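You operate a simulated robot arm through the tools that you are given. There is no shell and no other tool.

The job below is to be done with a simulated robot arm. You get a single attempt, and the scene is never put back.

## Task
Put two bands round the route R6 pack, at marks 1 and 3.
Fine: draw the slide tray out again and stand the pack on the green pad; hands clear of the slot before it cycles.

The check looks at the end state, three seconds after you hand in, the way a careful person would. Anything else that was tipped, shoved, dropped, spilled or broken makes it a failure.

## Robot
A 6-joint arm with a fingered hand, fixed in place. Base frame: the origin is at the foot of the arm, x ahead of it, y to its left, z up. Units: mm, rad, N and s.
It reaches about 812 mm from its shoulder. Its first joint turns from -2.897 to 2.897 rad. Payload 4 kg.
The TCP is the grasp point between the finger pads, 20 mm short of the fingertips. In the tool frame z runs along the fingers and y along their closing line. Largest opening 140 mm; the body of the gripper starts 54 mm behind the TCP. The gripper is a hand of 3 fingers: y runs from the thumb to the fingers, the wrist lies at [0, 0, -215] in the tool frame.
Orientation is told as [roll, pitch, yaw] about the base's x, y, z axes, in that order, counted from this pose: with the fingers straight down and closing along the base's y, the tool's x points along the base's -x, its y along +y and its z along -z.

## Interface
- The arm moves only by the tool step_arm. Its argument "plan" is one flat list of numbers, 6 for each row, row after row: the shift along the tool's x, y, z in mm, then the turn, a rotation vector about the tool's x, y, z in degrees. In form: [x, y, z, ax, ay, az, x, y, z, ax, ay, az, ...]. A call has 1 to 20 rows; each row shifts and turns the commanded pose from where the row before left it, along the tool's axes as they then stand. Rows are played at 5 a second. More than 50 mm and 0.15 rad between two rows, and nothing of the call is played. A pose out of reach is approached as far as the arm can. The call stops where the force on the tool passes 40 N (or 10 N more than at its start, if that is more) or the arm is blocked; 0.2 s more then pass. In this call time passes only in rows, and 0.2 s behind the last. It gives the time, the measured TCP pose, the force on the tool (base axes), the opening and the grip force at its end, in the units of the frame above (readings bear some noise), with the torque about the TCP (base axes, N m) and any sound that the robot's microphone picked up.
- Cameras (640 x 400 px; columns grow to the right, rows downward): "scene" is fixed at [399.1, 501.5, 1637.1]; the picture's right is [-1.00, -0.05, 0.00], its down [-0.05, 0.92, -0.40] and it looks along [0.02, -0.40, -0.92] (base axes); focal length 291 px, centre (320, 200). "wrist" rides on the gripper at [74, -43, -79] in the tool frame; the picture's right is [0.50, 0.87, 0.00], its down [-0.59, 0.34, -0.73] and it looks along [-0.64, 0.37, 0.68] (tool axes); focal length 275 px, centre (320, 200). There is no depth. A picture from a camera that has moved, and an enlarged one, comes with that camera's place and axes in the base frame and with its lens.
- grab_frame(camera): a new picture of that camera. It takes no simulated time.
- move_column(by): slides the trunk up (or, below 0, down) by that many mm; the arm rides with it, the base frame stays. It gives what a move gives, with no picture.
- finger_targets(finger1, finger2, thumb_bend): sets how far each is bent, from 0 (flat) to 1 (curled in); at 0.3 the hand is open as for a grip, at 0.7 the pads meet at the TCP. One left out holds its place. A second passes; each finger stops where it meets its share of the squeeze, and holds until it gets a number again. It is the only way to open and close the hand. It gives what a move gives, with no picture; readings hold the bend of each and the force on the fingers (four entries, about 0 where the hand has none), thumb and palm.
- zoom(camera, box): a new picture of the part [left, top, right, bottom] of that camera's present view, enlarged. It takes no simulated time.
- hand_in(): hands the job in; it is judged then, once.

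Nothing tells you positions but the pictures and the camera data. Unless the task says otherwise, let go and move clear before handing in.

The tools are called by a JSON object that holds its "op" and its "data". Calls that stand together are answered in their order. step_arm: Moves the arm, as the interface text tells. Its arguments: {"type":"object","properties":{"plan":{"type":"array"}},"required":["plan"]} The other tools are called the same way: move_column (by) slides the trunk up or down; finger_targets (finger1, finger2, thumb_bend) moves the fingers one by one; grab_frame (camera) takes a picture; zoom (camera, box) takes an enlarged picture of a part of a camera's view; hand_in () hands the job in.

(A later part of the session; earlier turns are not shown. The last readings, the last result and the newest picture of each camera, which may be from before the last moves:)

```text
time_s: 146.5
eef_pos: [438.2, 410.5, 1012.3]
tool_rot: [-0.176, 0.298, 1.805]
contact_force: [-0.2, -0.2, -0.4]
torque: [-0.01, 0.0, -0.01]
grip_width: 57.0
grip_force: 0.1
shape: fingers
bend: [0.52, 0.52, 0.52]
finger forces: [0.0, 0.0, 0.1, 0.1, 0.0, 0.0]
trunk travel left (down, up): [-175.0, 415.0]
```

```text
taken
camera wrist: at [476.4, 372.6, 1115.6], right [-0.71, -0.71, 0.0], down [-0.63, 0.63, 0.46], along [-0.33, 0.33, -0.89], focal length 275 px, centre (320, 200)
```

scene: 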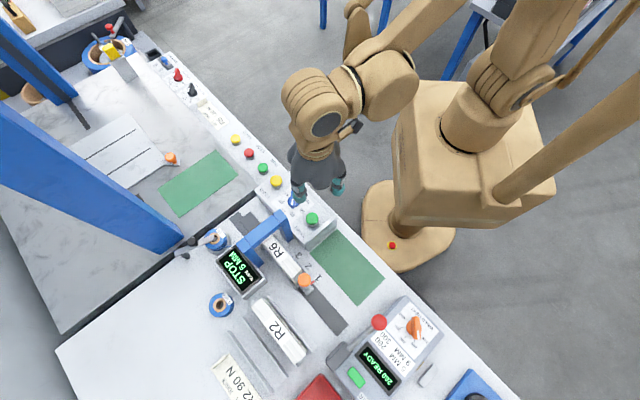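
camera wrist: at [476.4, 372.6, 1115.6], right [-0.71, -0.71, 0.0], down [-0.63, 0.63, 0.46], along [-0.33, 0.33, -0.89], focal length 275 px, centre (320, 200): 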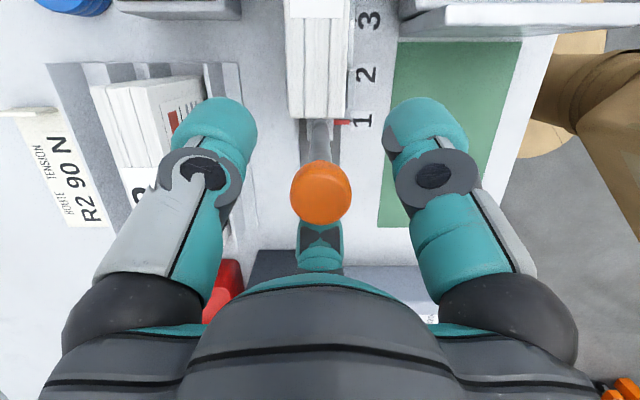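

{"op": "finger_targets", "data": {"finger1": 0.6, "finger2": 0.6, "thumb_bend": 0.6}}

{"op": "finger_targets", "data": {"finger1": 0.69, "finger2": 0.69, "thumb_bend": 0.69}}

{"op": "zoom", "data": {"camera": "wrist", "box": [310, 30, 400, 140]}}

{"op": "step_arm", "data": {"plan": [8.15, -4.7, 3.42, 0, 0, 0, 8.15, -4.7, 3.42, 0, 0, 0, 8.15, -4.7, 3.42, 0, 0, 0, 8.15, -4.7, 3.42, 0, 0, 0, 8.15, -4.7, 3.42, 0, 0, 0, 8.15, -4.7, 3.42, 0, 0, 0]}}

{"op": "grab_frame", "data": {"camera": "wrist"}}

{"op": "grab_frame", "data": {"camera": "scene"}}

```text
time_s: 147.5
eef_pos: [438.0, 409.6, 1012.7]
tool_rot: [-0.178, 0.299, 1.805]
contact_force: [-0.9, 0.5, -1.0]
torque: [0.0, 0.0, 0.0]
grip_width: 32.2
grip_force: 0.4
shape: fingers
bend: [0.6, 0.6, 0.6]
finger forces: [0.0, 0.3, 0.1, 0.1, 0.0, 0.0]
trunk travel left (down, up): [-175.0, 415.0]
```

```text
time_s: 148.5
eef_pos: [438.8, 410.0, 1014.2]
tool_rot: [-0.176, 0.297, 1.803]
contact_force: [-2.4, 0.9, -5.0]
torque: [-0.06, -0.01, 0.0]
grip_width: 17.5
grip_force: 11.5
shape: fingers
bend: [0.65, 0.62, 0.66]
finger forces: [5.8, 11.3, 0.0, 0.0, 7.0, 0.0]
trunk travel left (down, up): [-175.0, 415.0]
```

```text
3.64 times, centred on (355, 85) of wrist
camera zoom: at [476.2, 372.8, 1115.8], right [-0.71, -0.71, 0.0], down [-0.63, 0.63, 0.46], along [-0.33, 0.33, -0.89], focal length 1001 px, centre (193, 618)
```

zoom: 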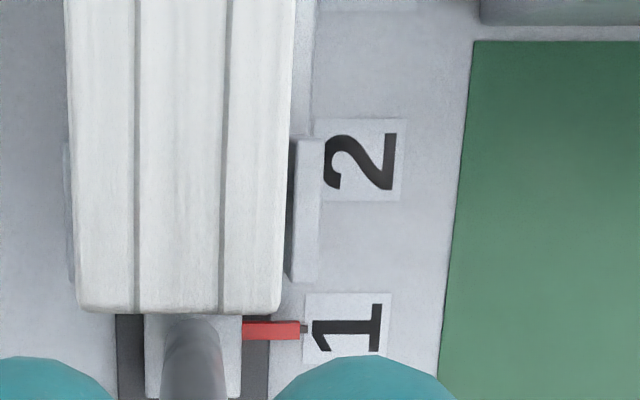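

```text
time_s: 149.9
eef_pos: [481.9, 365.1, 1013.7]
tool_rot: [-0.176, 0.299, 1.804]
contact_force: [1.3, 1.1, -5.1]
torque: [-0.07, -0.09, 0.02]
grip_width: 17.3
grip_force: 12.6
shape: fingers
bend: [0.65, 0.62, 0.66]
finger forces: [6.3, 10.8, 0.0, 0.1, 8.9, 0.1]
trunk travel left (down, up): [-175.0, 415.0]
```

```text
taken
camera wrist: at [519.1, 329.6, 1115.8], right [-0.71, -0.71, 0.0], down [-0.63, 0.63, 0.46], along [-0.33, 0.33, -0.89], focal length 275 px, centre (320, 200)
```

wrist: 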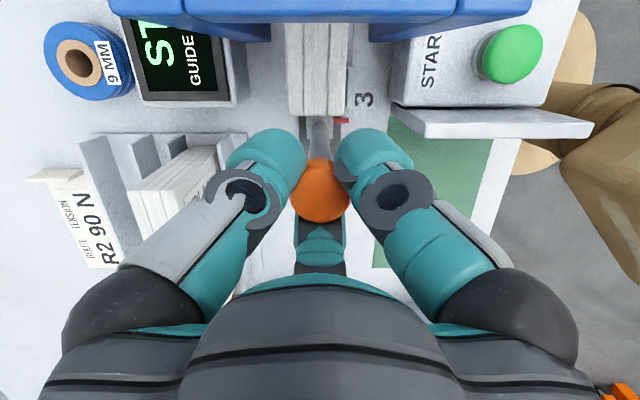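

```text
taken
```

scene: 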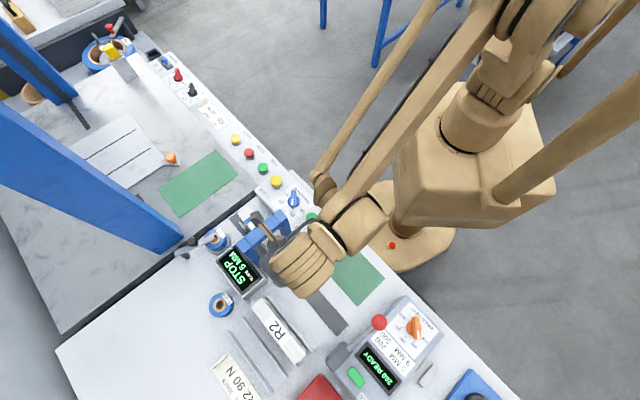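

{"op": "zoom", "data": {"camera": "wrist", "box": [310, 30, 400, 140]}}

```text
3.64 times, centred on (355, 85) of wrist
camera zoom: at [519.1, 329.6, 1115.8], right [-0.71, -0.71, 0.0], down [-0.63, 0.63, 0.46], along [-0.33, 0.33, -0.89], focal length 1001 px, centre (193, 618)
```

zoom: 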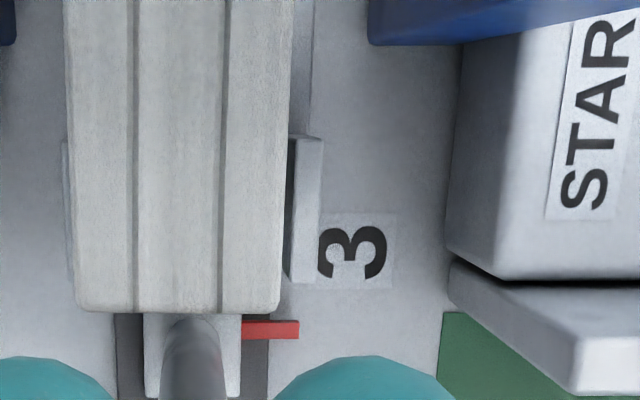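

{"op": "step_arm", "data": {"plan": [6.5, -3.8, 2.7, 0, 0, 0, 6.5, -3.8, 2.7, 0, 0, 0]}}

{"op": "zoom", "data": {"camera": "wrist", "box": [310, 30, 400, 140]}}

```text
time_s: 150.5
eef_pos: [493.6, 355.5, 1013.5]
tool_rot: [-0.177, 0.3, 1.805]
contact_force: [0.3, -2.6, -5.0]
torque: [-0.1, -0.02, 0.0]
grip_width: 17.2
grip_force: 12.5
shape: fingers
bend: [0.65, 0.62, 0.66]
finger forces: [7.1, 10.3, 0.0, 0.0, 8.4, 0.0]
trunk travel left (down, up): [-175.0, 415.0]
```

```text
3.64 times, centred on (355, 85) of wrist
camera zoom: at [531.2, 317.7, 1115.8], right [-0.71, -0.71, 0.0], down [-0.63, 0.63, 0.46], along [-0.33, 0.33, -0.89], focal length 1001 px, centre (193, 618)
```

zoom: 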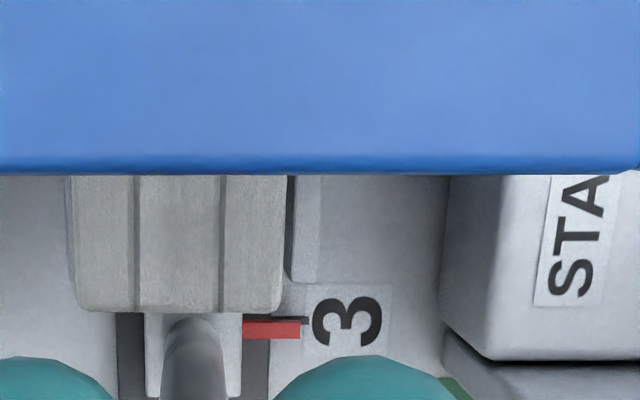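

{"op": "finger_targets", "data": {"finger1": 0.52, "finger2": 0.52, "thumb_bend": 0.52}}

{"op": "zoom", "data": {"camera": "wrist", "box": [310, 30, 400, 140]}}

```text
time_s: 151.5
eef_pos: [492.9, 356.0, 1013.4]
tool_rot: [-0.178, 0.298, 1.805]
contact_force: [-1.2, -1.0, 0.9]
torque: [0.01, 0.01, 0.01]
grip_width: 57.0
grip_force: 0.1
shape: fingers
bend: [0.52, 0.52, 0.52]
finger forces: [0.1, 0.0, 0.0, 0.0, 0.0, 0.1]
trunk travel left (down, up): [-175.0, 415.0]
```

```text
3.64 times, centred on (355, 85) of wrist
camera zoom: at [530.5, 318.4, 1115.9], right [-0.71, -0.71, 0.0], down [-0.63, 0.63, 0.46], along [-0.33, 0.33, -0.89], focal length 1001 px, centre (193, 618)
```

zoom: 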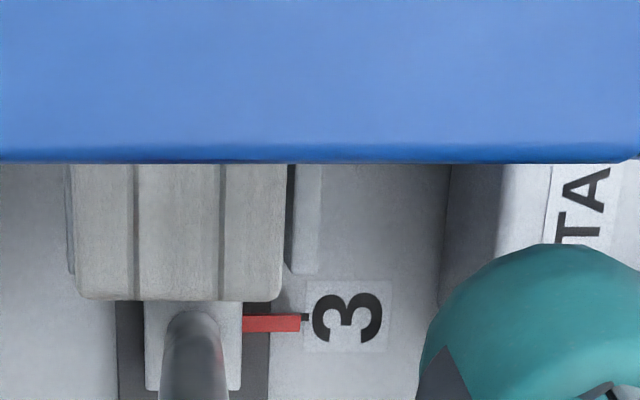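

Pointer is on mark 3's line (≈1 mm). I'll withdraw upward and go press START again.

{"op": "step_arm", "data": {"plan": [5.9, -3.4, -18.8, 0, 0, 0, 11.8, -6.8, -37.6, 0, 0, 0, 11.8, -6.8, -37.6, 0, 0, 0, 0, 0, 0, -3.35, -5.8, 0, 0, 0, 0, -3.35, -5.8, 0, 0, 0, 0, -3.35, -5.8, 0]}}

{"op": "step_arm", "data": {"plan": [0, 0, 0, 0, 0, 8.2, 0, 0, 0, 0, 0, 8.2, 0, 0, 0, 0, 0, 8.2, 0, 0, 0, 0, 0, 8.2, 0, 0, 0, 0, 0, 8.2, 0, 0, 0, 0, 0, 8.2, 0, 0, 0, 0, 0, 8.2, 0, 0, 0, 0, 0, 8.2, 0, 0, 0, 0, 0, 8.2, 0, 0, 0, 0, 0, 8.2, 0, 0, 0, 0, 0, 8, 34.1, -34.7, 0, 0, 0, 0, 34.1, -34.7, 0, 0, 0, 0, 34.1, -34.7, 0, 0, 0, 0]}}

{"op": "grab_frame", "data": {"camera": "scene"}}

{"op": "zoom", "data": {"camera": "scene", "box": [230, 200, 330, 275]}}

```text
time_s: 152.9
eef_pos: [493.4, 355.9, 1113.6]
tool_rot: [0.004, -0.006, 1.831]
contact_force: [1.0, -0.5, -1.0]
torque: [0.01, 0.03, -0.02]
grip_width: 57.5
grip_force: 0.1
shape: fingers
bend: [0.52, 0.52, 0.52]
finger forces: [0.1, 0.0, 0.0, 0.1, 0.0, 0.0]
trunk travel left (down, up): [-175.0, 415.0]
```

```text
time_s: 155.9
eef_pos: [419.2, 228.2, 1112.9]
tool_rot: [0.003, 0.003, 0.26]
contact_force: [-0.9, -0.8, 0.1]
torque: [-0.02, 0.01, 0.02]
grip_width: 57.2
grip_force: 0.0
shape: fingers
bend: [0.52, 0.52, 0.52]
finger forces: [0.1, 0.0, 0.0, 0.0, 0.0, 0.1]
trunk travel left (down, up): [-175.0, 415.0]
```

```text
taken
```

scene: 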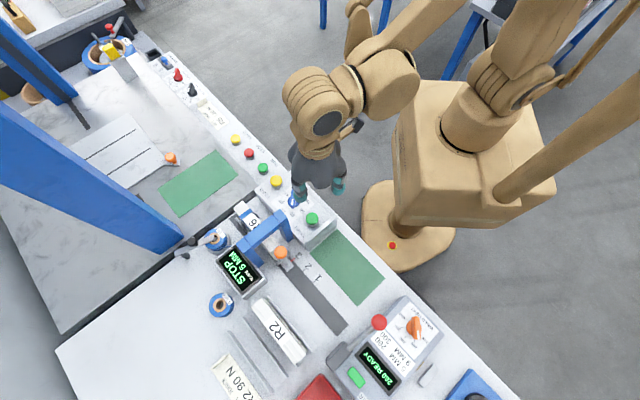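

```text
5.33 times, centred on (280, 238) of scene
camera zoom: at [399.1, 501.5, 1637.1], right [-1.0, -0.05, 0.0], down [-0.05, 0.92, -0.4], along [0.02, -0.4, -0.92], focal length 1554 px, centre (533, 0)
```

zoom: 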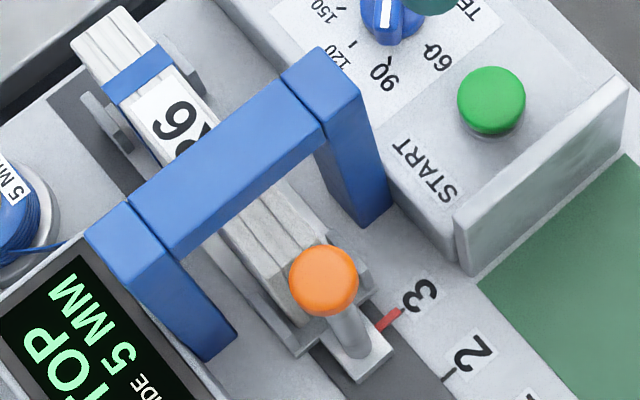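

The first band sits neatly on the pack, and the pointer is at mark 3 with my hand well clear. Pressing START again.

{"op": "finger_targets", "data": {"finger1": 0.69, "finger2": 0.69, "thumb_bend": 0.69}}

{"op": "step_arm", "data": {"plan": [0, 0, 0, -3.33, -5.77, 0, 0, 0, 0, -3.33, -5.77, 0, 0, 0, 0, -3.33, -5.77, 0, 10.9, -6.1, 40.5, 0, 0, 0, 10.9, -6.1, 40.5, 0, 0, 0, 8, -4.5, 30, 0, 0, 0, 5.9, -3.4, 18.8, 0, 0, 0, 5.9, -3.4, 18.8, 0, 0, 0]}}

{"op": "grab_frame", "data": {"camera": "wrist"}}

```text
time_s: 156.9
eef_pos: [422.1, 229.5, 1112.1]
tool_rot: [0.003, 0.004, 0.262]
contact_force: [0.0, 0.3, -0.7]
torque: [0.01, 0.01, 0.01]
grip_width: 5.4
grip_force: 0.0
shape: fingers
bend: [0.68, 0.68, 0.69]
finger forces: [0.0, 0.0, 0.0, 0.0, 0.0, 0.1]
trunk travel left (down, up): [-175.0, 415.0]
```

```text
time_s: 158.7
eef_pos: [424.7, 234.1, 957.0]
tool_rot: [0.184, -0.297, 0.231]
contact_force: [0.2, 0.7, -1.0]
torque: [0.0, -0.03, 0.0]
grip_width: 5.4
grip_force: 0.1
shape: fingers
bend: [0.69, 0.69, 0.69]
finger forces: [0.0, 0.1, 0.0, 0.1, 0.0, 0.0]
trunk travel left (down, up): [-175.0, 415.0]
```

```text
taken
camera wrist: at [348.5, 158.3, 1001.3], right [-0.71, 0.71, 0.0], down [0.28, 0.27, 0.92], along [0.65, 0.65, -0.39], focal length 275 px, centre (320, 200)
```

wrist: 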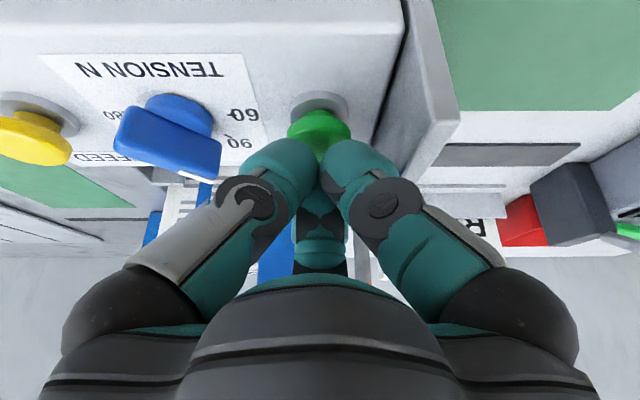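

{"op": "step_arm", "data": {"plan": [1.5, -0.9, 4.7, 0, 0, 0, 1.5, -0.9, 4.7, 0, 0, 0]}}

{"op": "step_arm", "data": {"plan": [0.6, -0.3, 1.9, 0, 0, 0]}}

{"op": "step_arm", "data": {"plan": [0.6, -0.3, 1.9, 0, 0, 0]}}

{"op": "step_arm", "data": {"plan": [0.6, -0.3, 1.9, 0, 0, 0]}}

```text
time_s: 159.3
eef_pos: [424.2, 232.7, 947.3]
tool_rot: [0.184, -0.297, 0.231]
contact_force: [0.6, 1.1, 0.6]
torque: [-0.03, 0.05, -0.01]
grip_width: 5.2
grip_force: 0.1
shape: fingers
bend: [0.69, 0.69, 0.69]
finger forces: [0.0, 0.0, 0.1, 0.1, 0.0, 0.0]
trunk travel left (down, up): [-175.0, 415.0]
```

```text
time_s: 159.7
eef_pos: [424.9, 233.7, 945.2]
tool_rot: [0.183, -0.296, 0.232]
contact_force: [-0.6, -0.4, 0.5]
torque: [0.03, -0.06, 0.03]
grip_width: 5.3
grip_force: 0.0
shape: fingers
bend: [0.69, 0.69, 0.69]
finger forces: [0.0, 0.0, 0.0, 0.1, 0.3, 0.1]
trunk travel left (down, up): [-175.0, 415.0]
```

```text
time_s: 160.1
eef_pos: [424.5, 234.1, 942.2]
tool_rot: [0.182, -0.296, 0.234]
contact_force: [0.3, -0.8, 2.0]
torque: [-0.03, -0.03, 0.01]
grip_width: 5.5
grip_force: 1.2
shape: fingers
bend: [0.69, 0.69, 0.69]
finger forces: [0.0, 0.0, 0.0, 0.0, 1.8, 0.0]
trunk travel left (down, up): [-175.0, 415.0]
```

```text
time_s: 160.5
eef_pos: [424.3, 234.8, 942.0]
tool_rot: [0.183, -0.296, 0.234]
contact_force: [-0.7, -1.7, 3.5]
torque: [0.0, -0.01, -0.02]
grip_width: 5.5
grip_force: 1.7
shape: fingers
bend: [0.69, 0.69, 0.69]
finger forces: [0.0, 0.1, 0.0, 0.1, 3.1, 0.0]
trunk travel left (down, up): [-175.0, 415.0]
```

{"op": "step_arm", "data": {"plan": [0.5, -0.3, 1.6, 0, 0, 0]}}

{"op": "zoom", "data": {"camera": "scene", "box": [200, 190, 360, 310]}}

```text
time_s: 160.9
eef_pos: [424.9, 233.7, 941.8]
tool_rot: [0.183, -0.296, 0.232]
contact_force: [-0.8, -1.2, 3.9]
torque: [-0.05, -0.01, 0.0]
grip_width: 4.9
grip_force: 1.7
shape: fingers
bend: [0.69, 0.69, 0.69]
finger forces: [0.0, 0.0, 0.0, 0.1, 3.7, 0.1]
trunk travel left (down, up): [-175.0, 415.0]
heard: click
```

```text
3.33 times, centred on (280, 250) of scene
camera zoom: at [399.1, 501.5, 1637.1], right [-1.0, -0.05, 0.0], down [-0.05, 0.92, -0.4], along [0.02, -0.4, -0.92], focal length 971 px, centre (453, 33)
```

zoom: 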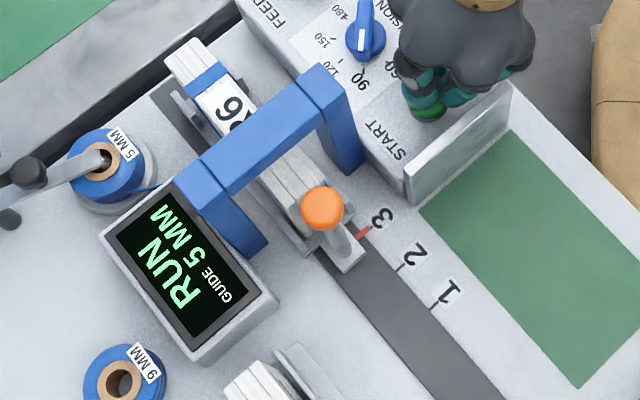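

RUN again. Lifting off straight up and waiting for the cycle to finish.

{"op": "step_arm", "data": {"plan": [-1.8, 1.0, -5.6, 0, 0, 0, -3, 1.7, -9.4, 0, 0, 0, -5.9, 3.4, -18.8, 0, 0, 0, -11.8, 6.8, -37.6, 0, 0, 0, -11.8, 6.8, -37.6, 0, 0, 0, -11.8, 6.8, -37.6, 0, 0, 0, 0, 0, 0, 0, 0, 0, 0, 0, 0, 0, 0, 0, 0, 0, 0, 0, 0, 0, 0, 0, 0, 0, 0, 0, 0, 0, 0, 0, 0, 0, 0, 0, 0, 0, 0, 0, 0, 0, 0, 0, 0, 0, 0, 0, 0, 0, 0, 0, 0, 0, 0, 0, 0, 0, 0, 0, 0, 0, 0, 0, 0, 0, 0, 0, 0, 0, 0, 0, 0, 0, 0, 0, 0, 0]}}

{"op": "zoom", "data": {"camera": "scene", "box": [200, 190, 360, 310]}}

```text
refused: plan must hold 6 numbers for each row
```

```text
3.33 times, centred on (280, 250) of scene
camera zoom: at [399.1, 501.5, 1637.1], right [-1.0, -0.05, 0.0], down [-0.05, 0.92, -0.4], along [0.02, -0.4, -0.92], focal length 971 px, centre (453, 33)
```

zoom: 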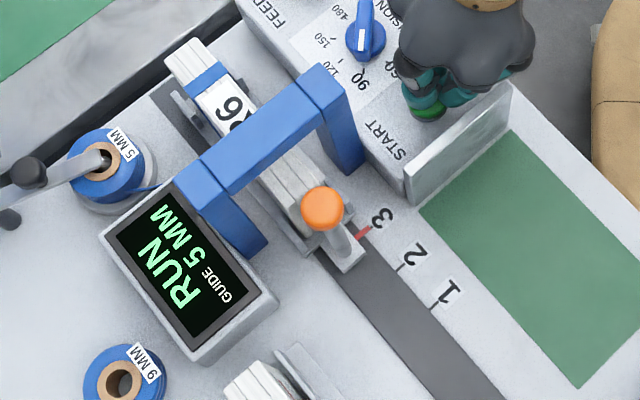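

The move was refused for a miscounted row, so nothing has moved; I'll send it again properly.

{"op": "step_arm", "data": {"plan": [-1.8, 1.0, -5.6, 0, 0, 0, -3, 1.7, -9.4, 0, 0, 0, -5.9, 3.4, -18.8, 0, 0, 0, -11.8, 6.8, -37.6, 0, 0, 0, -11.8, 6.8, -37.6, 0, 0, 0, -11.8, 6.8, -37.6, 0, 0, 0, 0, 0, 0, 0, 0, 0, 0, 0, 0, 0, 0, 0, 0, 0, 0, 0, 0, 0, 0, 0, 0, 0, 0, 0, 0, 0, 0, 0, 0, 0, 0, 0, 0, 0, 0, 0, 0, 0, 0, 0, 0, 0, 0, 0, 0, 0, 0, 0, 0, 0, 0, 0, 0, 0, 0, 0, 0, 0, 0, 0]}}

{"op": "zoom", "data": {"camera": "scene", "box": [200, 190, 360, 310]}}

```text
time_s: 164.3
eef_pos: [423.7, 234.0, 1095.4]
tool_rot: [0.183, -0.297, 0.233]
contact_force: [0.0, -0.5, 0.3]
torque: [0.02, -0.01, -0.02]
grip_width: 5.3
grip_force: 0.1
shape: fingers
bend: [0.69, 0.69, 0.69]
finger forces: [0.0, 0.0, 0.0, 0.1, 0.0, 0.1]
trunk travel left (down, up): [-175.0, 415.0]
```

```text
3.33 times, centred on (280, 250) of scene
camera zoom: at [399.1, 501.5, 1637.1], right [-1.0, -0.05, 0.0], down [-0.05, 0.92, -0.4], along [0.02, -0.4, -0.92], focal length 971 px, centre (453, 33)
```

zoom: 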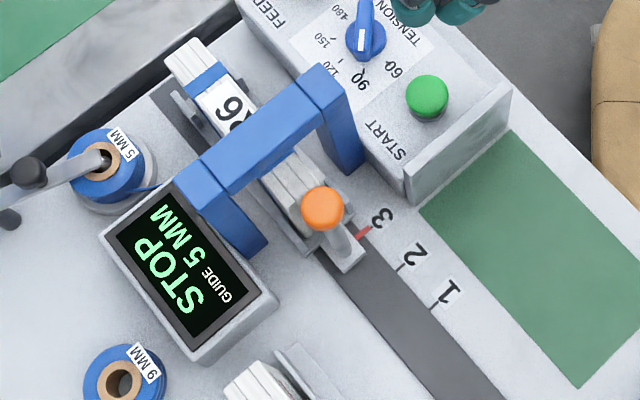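

Second cycle finished. Now I'll go back to the handle and draw the tray out.

{"op": "step_arm", "data": {"plan": [-5.9, 3.4, -18.8, 0, 0, 0, 0, 0, 0, 3.33, 5.77, 0, 0, 0, 0, 3.33, 5.77, 0, 0, 0, 0, 3.33, 5.77, 0, 0, 0, 0, 0, 0, -8.2, 0, 0, 0, 0, 0, -8.2, 0, 0, 0, 0, 0, -8.2, 0, 0, 0, 0, 0, -8.2, 0, 0, 0, 0, 0, -8.2, 0, 0, 0, 0, 0, -8.2, 0, 0, 0, 0, 0, -8.2, 0, 0, 0, 0, 0, -8.2, 0, 0, 0, 0, 0, -8.2, 0, 0, 0, 0, 0, -8.2, 0, 0, 0, 0, 0, -8]}}

{"op": "step_arm", "data": {"plan": [-24.7, -24.7, 0, 0, 0, 0, -24.7, -24.7, 0, 0, 0, 0, -24.7, -24.7, 0, 0, 0, 0, -24.7, -24.7, 0, 0, 0, 0, 0, 0, 0, 3.35, 5.8, 0, 0, 0, 0, 3.35, 5.8, 0, 0, 0, 0, 3.35, 5.8, 0]}}

{"op": "finger_targets", "data": {"finger1": 0.52, "finger2": 0.52, "thumb_bend": 0.52}}

{"op": "grab_frame", "data": {"camera": "wrist"}}

{"op": "zoom", "data": {"camera": "wrist", "box": [260, 0, 400, 150]}}

```text
time_s: 167.5
eef_pos: [424.0, 233.7, 1115.5]
tool_rot: [0.003, -0.003, 1.834]
contact_force: [0.0, 0.0, -0.8]
torque: [0.01, 0.01, -0.01]
grip_width: 5.5
grip_force: 0.0
shape: fingers
bend: [0.69, 0.69, 0.69]
finger forces: [0.0, 0.1, 0.1, 0.1, 0.0, 0.0]
trunk travel left (down, up): [-175.0, 415.0]
```

```text
time_s: 169.1
eef_pos: [493.7, 355.0, 1115.2]
tool_rot: [-0.178, 0.298, 1.805]
contact_force: [0.0, -0.3, 0.1]
torque: [0.0, -0.01, 0.03]
grip_width: 5.6
grip_force: 0.1
shape: fingers
bend: [0.69, 0.69, 0.69]
finger forces: [0.1, 0.0, 0.1, 0.0, 0.0, 0.1]
trunk travel left (down, up): [-175.0, 415.0]
```

```text
time_s: 170.1
eef_pos: [494.0, 354.0, 1114.6]
tool_rot: [-0.178, 0.3, 1.807]
contact_force: [-1.1, -0.3, 0.1]
torque: [0.01, 0.05, -0.05]
grip_width: 57.1
grip_force: 0.0
shape: fingers
bend: [0.52, 0.52, 0.52]
finger forces: [0.0, 0.0, 0.0, 0.0, 0.0, 0.0]
trunk travel left (down, up): [-175.0, 415.0]
```

```text
taken
camera wrist: at [532.2, 316.8, 1218.0], right [-0.71, -0.71, 0.0], down [-0.63, 0.63, 0.46], along [-0.33, 0.33, -0.89], focal length 275 px, centre (320, 200)
```

wrist: 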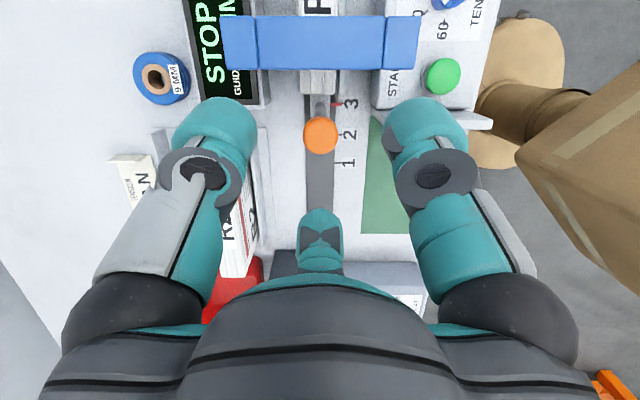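

```text
2.67 times, centred on (330, 75) of wrist
camera zoom: at [532.2, 316.8, 1218.0], right [-0.71, -0.71, 0.0], down [-0.63, 0.63, 0.46], along [-0.33, 0.33, -0.89], focal length 734 px, centre (293, 533)
```

zoom: 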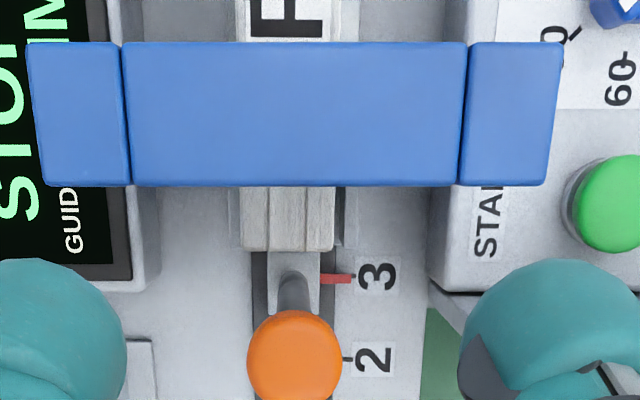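

{"op": "step_arm", "data": {"plan": [-9.7, 5.7, 32.4, 0, 0, 0, -9.7, 5.7, 32.4, 0, 0, 0, -4.8, 2.8, 16, 0, 0, 0, -4.8, 2.8, 16, 0, 0, 0]}}

{"op": "grab_frame", "data": {"camera": "wrist"}}

```text
time_s: 171.1
eef_pos: [495.5, 353.7, 1012.2]
tool_rot: [-0.177, 0.298, 1.806]
contact_force: [-0.1, 0.4, 0.2]
torque: [-0.03, 0.01, 0.01]
grip_width: 57.2
grip_force: 0.1
shape: fingers
bend: [0.52, 0.52, 0.52]
finger forces: [0.0, 0.0, 0.0, 0.1, 0.1, 0.0]
trunk travel left (down, up): [-175.0, 415.0]
```

```text
taken
camera wrist: at [533.2, 316.1, 1114.8], right [-0.71, -0.71, 0.0], down [-0.63, 0.63, 0.46], along [-0.33, 0.33, -0.89], focal length 275 px, centre (320, 200)
```

wrist: 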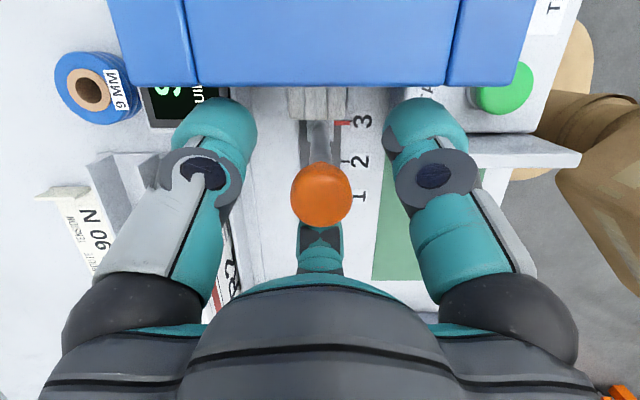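

{"op": "finger_targets", "data": {"finger1": 0.6, "finger2": 0.6, "thumb_bend": 0.6}}

{"op": "finger_targets", "data": {"finger1": 0.69, "finger2": 0.69, "thumb_bend": 0.69}}

{"op": "step_arm", "data": {"plan": [-8.15, 4.7, -3.42, 0, 0, 0, -8.15, 4.7, -3.42, 0, 0, 0, -8.15, 4.7, -3.42, 0, 0, 0, -8.15, 4.7, -3.42, 0, 0, 0, -8.15, 4.7, -3.42, 0, 0, 0, -8.15, 4.7, -3.42, 0, 0, 0, -8.15, 4.7, -3.42, 0, 0, 0, -8.15, 4.7, -3.42, 0, 0, 0, -8.15, 4.7, -3.42, 0, 0, 0, -8.15, 4.7, -3.42, 0, 0, 0]}}

{"op": "grab_frame", "data": {"camera": "wrist"}}

{"op": "zoom", "data": {"camera": "scene", "box": [220, 190, 380, 310]}}

```text
time_s: 172.1
eef_pos: [494.6, 353.8, 1012.4]
tool_rot: [-0.177, 0.299, 1.806]
contact_force: [-0.7, -0.2, -0.2]
torque: [-0.01, 0.0, 0.02]
grip_width: 32.8
grip_force: 0.6
shape: fingers
bend: [0.6, 0.6, 0.6]
finger forces: [0.0, 0.3, 0.0, 0.0, 0.1, 0.0]
trunk travel left (down, up): [-175.0, 415.0]
```

```text
time_s: 173.1
eef_pos: [494.9, 354.0, 1011.8]
tool_rot: [-0.176, 0.3, 1.806]
contact_force: [-1.6, 0.0, -6.1]
torque: [-0.07, -0.05, 0.02]
grip_width: 17.5
grip_force: 11.8
shape: fingers
bend: [0.65, 0.62, 0.66]
finger forces: [5.9, 11.1, 0.0, 0.0, 6.7, 0.1]
trunk travel left (down, up): [-175.0, 415.0]
```

```text
time_s: 175.3
eef_pos: [424.1, 425.0, 1012.7]
tool_rot: [-0.176, 0.298, 1.806]
contact_force: [-1.1, 0.3, -5.5]
torque: [-0.06, -0.05, -0.02]
grip_width: 17.4
grip_force: 11.9
shape: fingers
bend: [0.65, 0.62, 0.66]
finger forces: [5.9, 11.2, 0.0, 0.0, 7.2, 0.1]
trunk travel left (down, up): [-175.0, 415.0]
```

```text
taken
camera wrist: at [462.0, 387.4, 1115.1], right [-0.71, -0.71, 0.0], down [-0.63, 0.63, 0.46], along [-0.33, 0.33, -0.89], focal length 275 px, centre (320, 200)
```

wrist: 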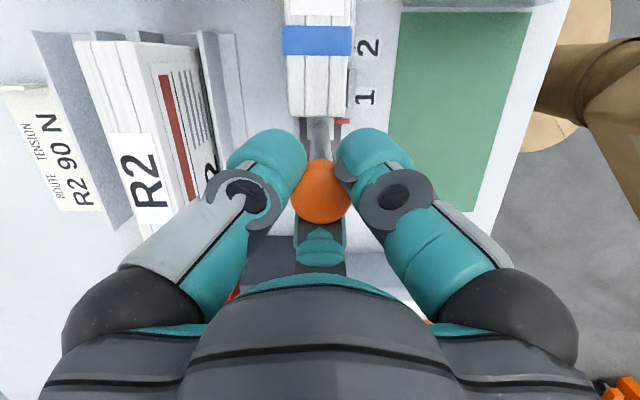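

```text
3.33 times, centred on (300, 250) of scene
camera zoom: at [399.1, 501.5, 1637.1], right [-1.0, -0.05, 0.0], down [-0.05, 0.92, -0.4], along [0.02, -0.4, -0.92], focal length 971 px, centre (387, 33)
```

zoom: 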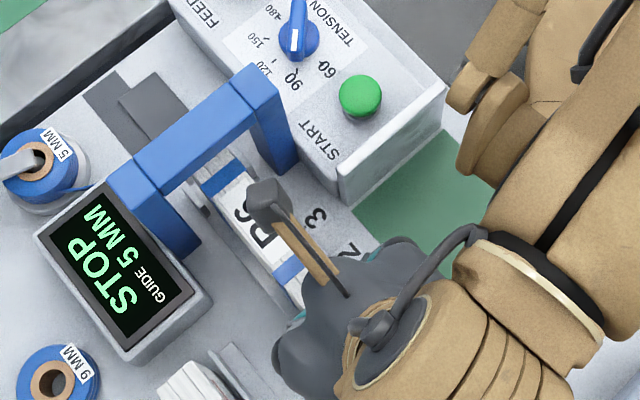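

Both bands are on the pack. Drawing the tray the rest of the way out.

{"op": "step_arm", "data": {"plan": [-8.15, 4.7, -3.42, 0, 0, 0, -8.15, 4.7, -3.42, 0, 0, 0, -8.15, 4.7, -3.42, 0, 0, 0, -8.15, 4.7, -3.42, 0, 0, 0, -8.15, 4.7, -3.42, 0, 0, 0, -8.15, 4.7, -3.42, 0, 0, 0, -8.15, 4.7, -3.42, 0, 0, 0, -8.15, 4.7, -3.42, 0, 0, 0, -8.15, 4.7, -3.42, 0, 0, 0]}}

{"op": "step_arm", "data": {"plan": [-4.1, 2.35, -1.7, 0, 0, 0, -4.1, 2.35, -1.7, 0, 0, 0]}}

{"op": "grab_frame", "data": {"camera": "wrist"}}

```text
time_s: 177.3
eef_pos: [360.8, 489.1, 1013.5]
tool_rot: [-0.177, 0.299, 1.806]
contact_force: [-2.0, -0.9, -8.7]
torque: [-0.09, -0.01, 0.02]
grip_width: 17.5
grip_force: 11.7
shape: fingers
bend: [0.65, 0.62, 0.66]
finger forces: [6.2, 11.4, 0.1, 0.0, 6.3, 0.0]
trunk travel left (down, up): [-175.0, 415.0]
```

```text
time_s: 177.9
eef_pos: [353.0, 496.3, 1012.4]
tool_rot: [-0.177, 0.298, 1.808]
contact_force: [-1.9, -2.1, -9.2]
torque: [-0.05, -0.05, -0.02]
grip_width: 17.4
grip_force: 12.5
shape: fingers
bend: [0.65, 0.62, 0.66]
finger forces: [6.4, 11.2, 0.1, 0.0, 6.5, 0.1]
trunk travel left (down, up): [-175.0, 415.0]
```

```text
taken
camera wrist: at [391.1, 458.8, 1115.4], right [-0.71, -0.71, 0.0], down [-0.63, 0.63, 0.46], along [-0.33, 0.32, -0.89], focal length 275 px, centre (320, 200)
```

wrist: 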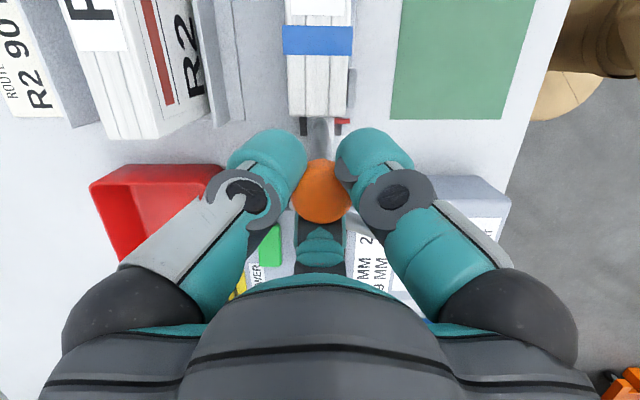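

{"op": "step_arm", "data": {"plan": [-2.0, 1.2, -0.85, 0, 0, 0]}}

{"op": "finger_targets", "data": {"finger1": 0.6, "finger2": 0.58, "thumb_bend": 0.6}}

{"op": "finger_targets", "data": {"finger1": 0.5, "finger2": 0.5, "thumb_bend": 0.5}}

{"op": "step_arm", "data": {"plan": [5.9, -3.4, -18.8, 0, 0, 0, 11.8, -6.8, -37.6, 0, 0, 0, 11.8, -6.8, -37.6, 0, 0, 0, 11.8, -6.8, -37.6, 0, 0, 0]}}

{"op": "grab_frame", "data": {"camera": "wrist"}}

{"op": "grab_frame", "data": {"camera": "scene"}}

```text
time_s: 178.3
eef_pos: [353.0, 497.2, 1012.3]
tool_rot: [-0.178, 0.297, 1.805]
contact_force: [3.3, -6.9, -9.3]
torque: [-0.16, -0.08, 0.01]
grip_width: 17.8
grip_force: 12.1
shape: fingers
bend: [0.65, 0.62, 0.66]
finger forces: [7.4, 8.9, 0.0, 0.1, 8.3, 0.1]
trunk travel left (down, up): [-175.0, 415.0]
```

```text
time_s: 179.3
eef_pos: [350.9, 498.6, 1012.4]
tool_rot: [-0.179, 0.298, 1.805]
contact_force: [0.6, -0.8, 0.5]
torque: [-0.02, 0.01, -0.02]
grip_width: 32.0
grip_force: 0.0
shape: fingers
bend: [0.6, 0.57, 0.6]
finger forces: [0.0, 0.0, 0.1, 0.0, 0.0, 0.1]
trunk travel left (down, up): [-175.0, 415.0]
```

```text
time_s: 180.3
eef_pos: [351.0, 497.7, 1013.3]
tool_rot: [-0.178, 0.298, 1.805]
contact_force: [0.7, -0.1, -0.3]
torque: [0.01, -0.01, 0.02]
grip_width: 63.6
grip_force: 0.1
shape: fingers
bend: [0.5, 0.5, 0.5]
finger forces: [0.0, 0.0, 0.0, 0.0, 0.0, 0.0]
trunk travel left (down, up): [-175.0, 415.0]
```

```text
time_s: 181.3
eef_pos: [352.5, 495.2, 1153.5]
tool_rot: [-0.177, 0.298, 1.805]
contact_force: [0.1, -0.4, -0.3]
torque: [0.01, 0.01, 0.02]
grip_width: 63.6
grip_force: 0.0
shape: fingers
bend: [0.5, 0.5, 0.5]
finger forces: [0.0, 0.1, 0.1, 0.0, 0.0, 0.0]
trunk travel left (down, up): [-175.0, 415.0]
```

```text
taken
camera wrist: at [389.4, 458.3, 1256.1], right [-0.71, -0.71, 0.0], down [-0.63, 0.63, 0.46], along [-0.33, 0.33, -0.89], focal length 275 px, centre (320, 200)
```

wrist: 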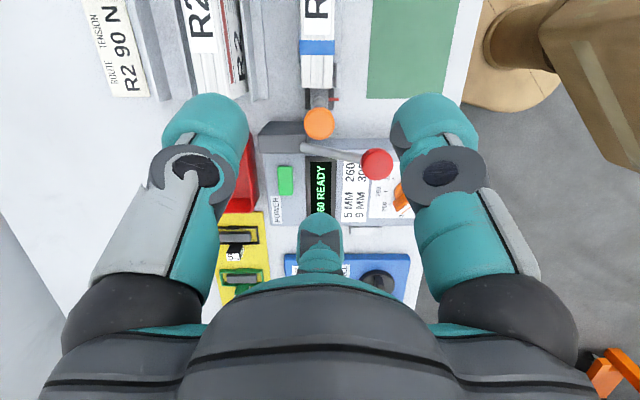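

```text
taken
```

scene: 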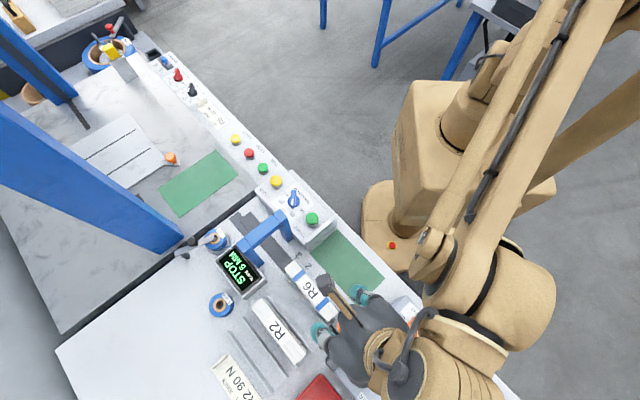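

The tray is fully out against its stop and the bands look right. Now I'll turn the hand to take the pack from above, and check its exact position first.

{"op": "step_arm", "data": {"plan": [0, 0, 0, -3.35, -5.8, 0, 0, 0, 0, -3.35, -5.8, 0, 0, 0, 0, -3.35, -5.8, 0, 0, 0, 0, 0, 0, 8.37, 0, 0, 0, 0, 0, 8.37, 0, 0, 0, 0, 0, 8.37, 0, 0, 0, 0, 0, 8.37, 0, 0, 0, 0, 0, 8.37, 0, 0, 0, 0, 0, 8.37, 0, 0, 0, 0, 0, 8.37, 0, 0, 0, 0, 0, 8.37, 0, 0, 0, 0, 0, 8.37]}}

{"op": "zoom", "data": {"camera": "scene", "box": [265, 245, 345, 340]}}

{"op": "step_arm", "data": {"plan": [0, 0, 0, 0, 0, 8.37, 0, 0, 0, 0, 0, 8.37, 0, 0, 0, 0, 0, 8.37, 0, 0, 0, 0, 0, 8.37, 0, 0, 0, 0, 0, 8.37, 0, 0, 0, 0, 0, 8.37, 0, 0, 0, 0, 0, 8.37, 0, 0, 0, 0, 0, 8.37, 0, 0, 0, 0, 0, 8.3]}}

{"op": "grab_frame", "data": {"camera": "wrist"}}

```text
time_s: 183.9
eef_pos: [351.6, 497.6, 1151.4]
tool_rot: [0.003, 0.002, 0.514]
contact_force: [-0.8, 0.3, -0.6]
torque: [-0.01, 0.05, -0.02]
grip_width: 63.9
grip_force: 0.0
shape: fingers
bend: [0.5, 0.5, 0.5]
finger forces: [0.0, 0.0, 0.0, 0.0, 0.0, 0.0]
trunk travel left (down, up): [-175.0, 415.0]
```

```text
4.21 times, centred on (305, 292) of scene
camera zoom: at [399.1, 501.5, 1637.1], right [-1.0, -0.05, 0.0], down [-0.05, 0.92, -0.4], along [0.02, -0.4, -0.92], focal length 1227 px, centre (383, -190)
```

zoom: 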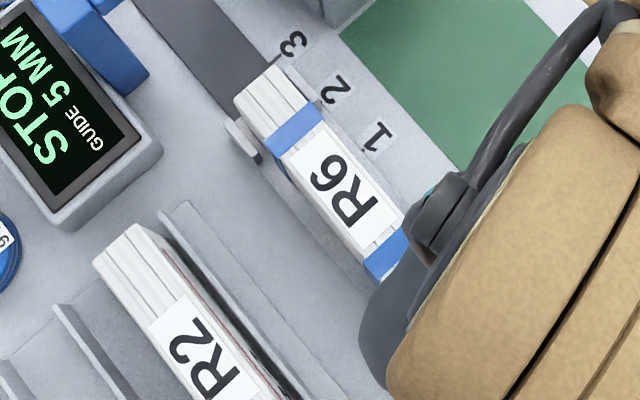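

```text
time_s: 185.9
eef_pos: [352.4, 498.0, 1152.9]
tool_rot: [-0.001, 0.005, -0.801]
contact_force: [-0.6, -0.4, 0.1]
torque: [0.04, -0.02, -0.01]
grip_width: 63.9
grip_force: 0.1
shape: fingers
bend: [0.5, 0.5, 0.5]
finger forces: [0.1, 0.0, 0.1, 0.0, 0.1, 0.0]
trunk travel left (down, up): [-175.0, 415.0]
```

```text
taken
camera wrist: at [269.5, 520.8, 1231.5], right [0.27, 0.96, 0.0], down [0.66, -0.19, 0.73], along [0.7, -0.2, -0.68], focal length 275 px, centre (320, 200)
```

wrist: 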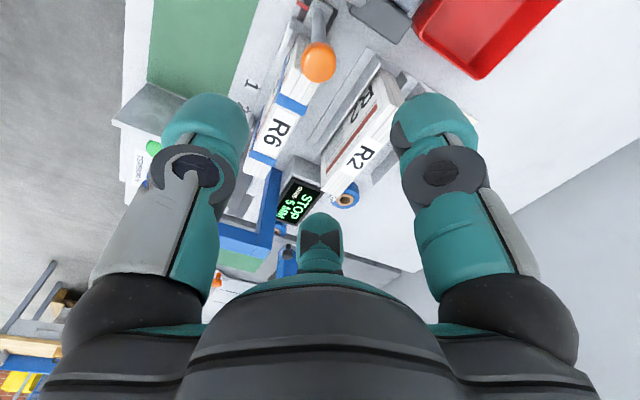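

{"op": "finger_targets", "data": {"finger1": 0.54, "finger2": 0.54, "thumb_bend": 0.54}}

{"op": "step_arm", "data": {"plan": [-34, 1.4, 0, 0, 0, 0, -34, 1.4, 0, 0, 0, 0, -34, 1.4, 0, 0, 0, 0, 0, 0, 40, 0, 0, 0, 0, 0, 40, 0, 0, 0, 0, 0, 40, 0, 0, 0, 0, 0, 25, 0, 0, 0]}}

{"op": "grab_frame", "data": {"camera": "wrist"}}

{"op": "zoom", "data": {"camera": "scene", "box": [265, 235, 365, 335]}}

```text
time_s: 186.9
eef_pos: [350.9, 498.5, 1151.9]
tool_rot: [-0.002, 0.006, -0.796]
contact_force: [0.4, -0.4, 0.1]
torque: [0.01, 0.0, -0.01]
grip_width: 51.5
grip_force: 0.2
shape: fingers
bend: [0.54, 0.54, 0.54]
finger forces: [0.1, 0.1, 0.1, 0.1, 0.0, 0.0]
trunk travel left (down, up): [-175.0, 415.0]
```

```text
time_s: 188.5
eef_pos: [425.1, 427.7, 1006.4]
tool_rot: [-0.002, 0.006, -0.796]
contact_force: [-0.1, 0.0, 0.3]
torque: [0.02, -0.02, 0.0]
grip_width: 50.9
grip_force: 0.1
shape: fingers
bend: [0.54, 0.54, 0.54]
finger forces: [0.0, 0.0, 0.0, 0.0, 0.0, 0.0]
trunk travel left (down, up): [-175.0, 415.0]
```

```text
taken
camera wrist: at [342.9, 451.0, 1085.1], right [0.27, 0.96, 0.0], down [0.66, -0.18, 0.73], along [0.7, -0.2, -0.68], focal length 275 px, centre (320, 200)
```

wrist: 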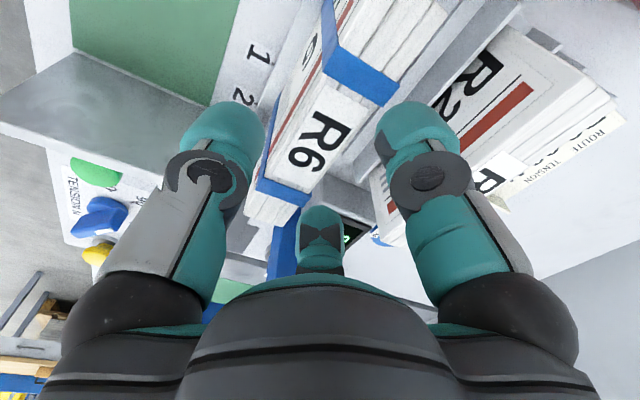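

```text
4.00 times, centred on (315, 285) of scene
camera zoom: at [399.1, 501.5, 1637.1], right [-1.0, -0.05, 0.0], down [-0.05, 0.92, -0.4], along [0.02, -0.4, -0.92], focal length 1166 px, centre (340, -140)
```

zoom: 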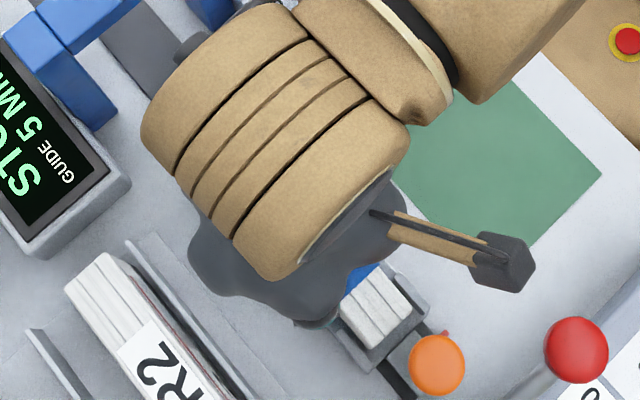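

{"op": "zoom", "data": {"camera": "scene", "box": [300, 290, 364, 330]}}

{"op": "zoom", "data": {"camera": "wrist", "box": [160, 0, 480, 200]}}

```text
10.00 times, centred on (332, 310) of scene
camera zoom: at [399.1, 501.5, 1637.1], right [-1.0, -0.05, 0.0], down [-0.05, 0.92, -0.4], along [0.02, -0.4, -0.92], focal length 2914 px, centre (200, -900)
```

zoom: 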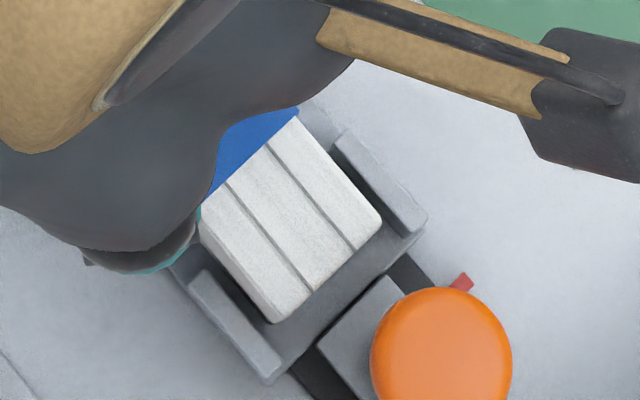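

```text
2.00 times, centred on (320, 100) of wrist
camera zoom: at [342.9, 451.0, 1085.1], right [0.27, 0.96, 0.0], down [0.66, -0.18, 0.73], along [0.7, -0.2, -0.68], focal length 551 px, centre (320, 400)
```

zoom: 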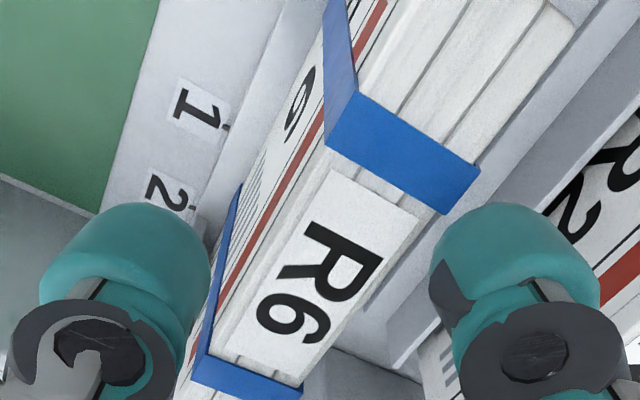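

{"op": "step_arm", "data": {"plan": [0, 3.5, 15, 0, 0, 0, 0, 0, 20, 0, 0, 0, 0, 0, 15, 0, 0, 0, 0, 0, 12, 0, 0, 0, 0, 0, 8, 0, 0, 0]}}

{"op": "grab_frame", "data": {"camera": "wrist"}}

```text
time_s: 189.7
eef_pos: [428.3, 429.7, 935.2]
tool_rot: [-0.001, 0.005, -0.797]
contact_force: [1.0, 0.9, 1.4]
torque: [0.05, 0.01, 0.01]
grip_width: 51.1
grip_force: 1.1
shape: fingers
bend: [0.54, 0.54, 0.54]
finger forces: [0.5, 0.6, 0.0, 0.0, 0.1, 0.1]
trunk travel left (down, up): [-175.0, 415.0]
```

```text
taken
camera wrist: at [345.9, 453.4, 1015.6], right [0.27, 0.96, 0.0], down [0.66, -0.18, 0.73], along [0.7, -0.2, -0.68], focal length 275 px, centre (320, 200)
```

wrist: 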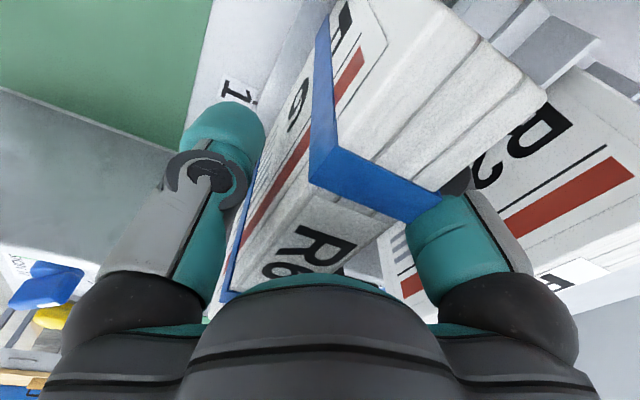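

{"op": "finger_targets", "data": {"finger1": 0.54, "finger2": 0.54, "thumb_bend": 0.6}}

{"op": "finger_targets", "data": {"finger1": 0.7, "finger2": 0.7, "thumb_bend": 0.7}}

{"op": "step_arm", "data": {"plan": [0, 0, -4, 0, 0, 0, 0, 0, -8, 0, 0, 0, 0, 0, -12, 0, 0, 0]}}

{"op": "grab_frame", "data": {"camera": "wrist"}}

{"op": "zoom", "data": {"camera": "scene", "box": [300, 290, 364, 330]}}

```text
time_s: 190.7
eef_pos: [427.7, 430.4, 935.7]
tool_rot: [-0.003, 0.006, -0.796]
contact_force: [0.3, -0.2, 0.9]
torque: [-0.01, 0.01, 0.0]
grip_width: 44.2
grip_force: 2.2
shape: fingers
bend: [0.54, 0.54, 0.59]
finger forces: [1.0, 1.2, 0.0, 0.0, 2.0, 0.1]
trunk travel left (down, up): [-175.0, 415.0]
```

```text
time_s: 191.7
eef_pos: [429.6, 431.0, 935.9]
tool_rot: [-0.002, 0.006, -0.796]
contact_force: [0.5, 0.0, -0.2]
torque: [-0.03, 0.05, 0.0]
grip_width: 38.4
grip_force: 22.8
shape: fingers
bend: [0.58, 0.58, 0.6]
finger forces: [11.0, 11.0, 0.1, 0.0, 22.8, 0.0]
trunk travel left (down, up): [-175.0, 415.0]
```

```text
time_s: 192.5
eef_pos: [427.2, 429.5, 960.9]
tool_rot: [-0.003, 0.007, -0.797]
contact_force: [0.9, -0.1, -3.3]
torque: [0.0, -0.05, 0.01]
grip_width: 38.1
grip_force: 21.6
shape: fingers
bend: [0.58, 0.58, 0.6]
finger forces: [11.1, 11.1, 0.1, 0.0, 22.3, 0.0]
trunk travel left (down, up): [-175.0, 415.0]
```

```text
taken
camera wrist: at [345.2, 453.3, 1039.9], right [0.27, 0.96, 0.0], down [0.66, -0.18, 0.73], along [0.7, -0.2, -0.68], focal length 275 px, centre (320, 200)
```

wrist: 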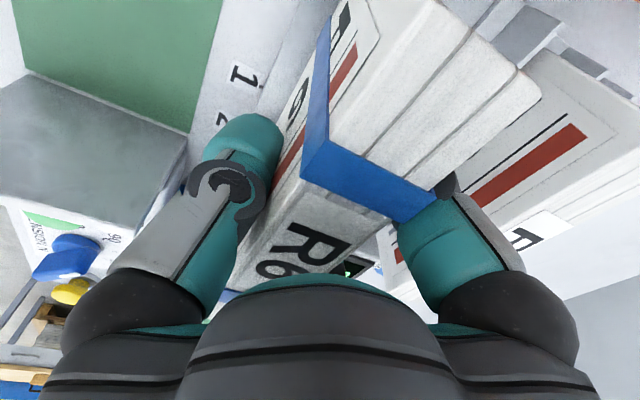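

```text
10.00 times, centred on (332, 310) of scene
camera zoom: at [399.1, 501.5, 1637.1], right [-1.0, -0.05, 0.0], down [-0.05, 0.92, -0.4], along [0.02, -0.4, -0.92], focal length 2914 px, centre (200, -900)
```

zoom: 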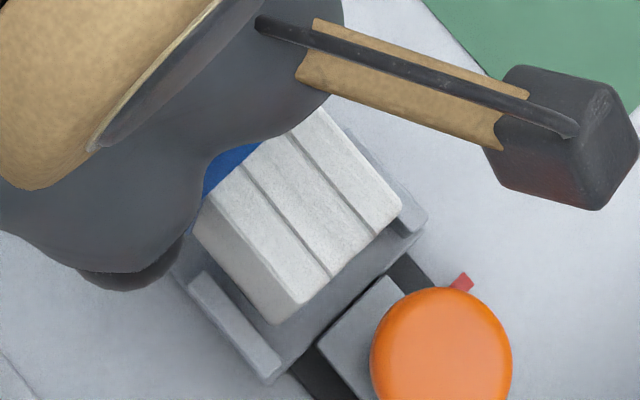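

R6 with both bands is lifted. I'll carry it over to the green pad, straightening its slight 2° tilt on the way.

{"op": "step_arm", "data": {"plan": [0, 0, -20, 0, 0, 0, 0, 0, -25, 0, 0, 0, 2.3, -40, 0, 2.2, 0, 0, 2.3, -40, 0, 0, 0, 0, 2.3, -40, 0, 0, 0, 0]}}

{"op": "grab_frame", "data": {"camera": "scene"}}

{"op": "zoom", "data": {"camera": "scene", "box": [300, 220, 400, 300]}}

{"op": "grab_frame", "data": {"camera": "wrist"}}

```text
time_s: 193.7
eef_pos: [336.3, 350.3, 1011.1]
tool_rot: [-0.04, 0.005, -0.797]
contact_force: [0.0, -0.4, -3.6]
torque: [0.03, -0.05, 0.0]
grip_width: 38.1
grip_force: 22.7
shape: fingers
bend: [0.58, 0.58, 0.6]
finger forces: [11.4, 11.5, 0.0, 0.1, 23.1, 0.0]
trunk travel left (down, up): [-175.0, 415.0]
```

```text
taken
```

scene: 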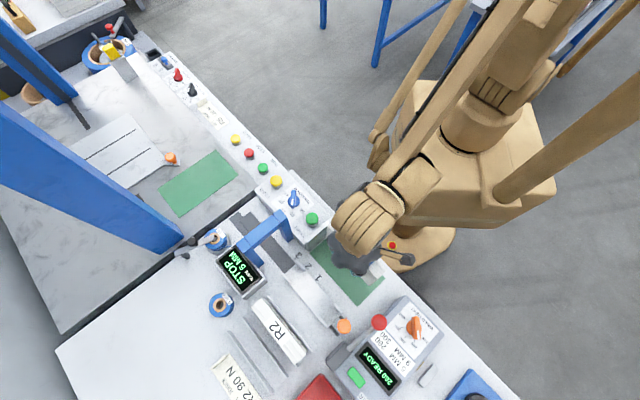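

```text
5.00 times, centred on (350, 260) of scene
camera zoom: at [399.1, 501.5, 1637.1], right [-1.0, -0.05, 0.0], down [-0.05, 0.92, -0.4], along [0.02, -0.4, -0.92], focal length 1457 px, centre (170, -100)
```

zoom: 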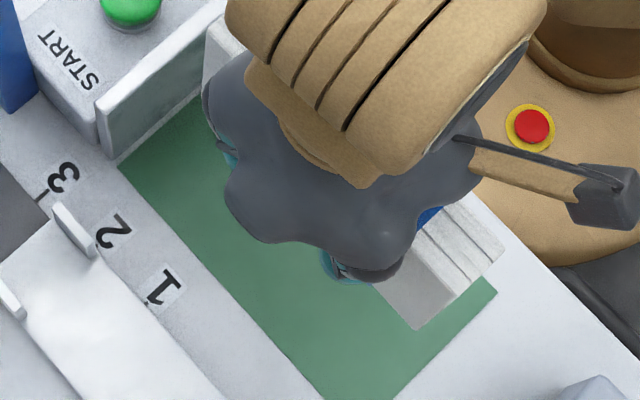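

```text
taken
camera wrist: at [256.9, 375.2, 1090.4], right [0.27, 0.96, -0.03], down [0.68, -0.17, 0.72], along [0.69, -0.21, -0.7], focal length 275 px, centre (320, 200)
```

wrist: 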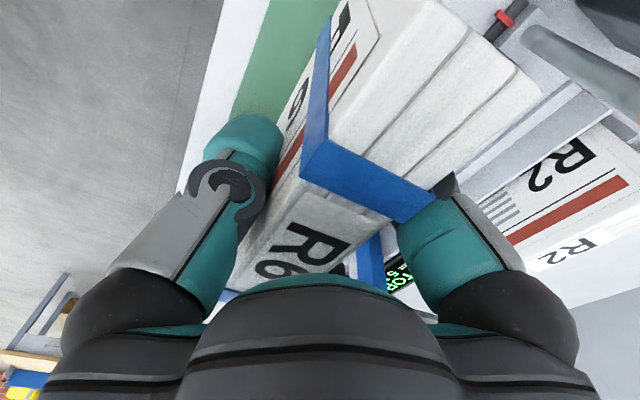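

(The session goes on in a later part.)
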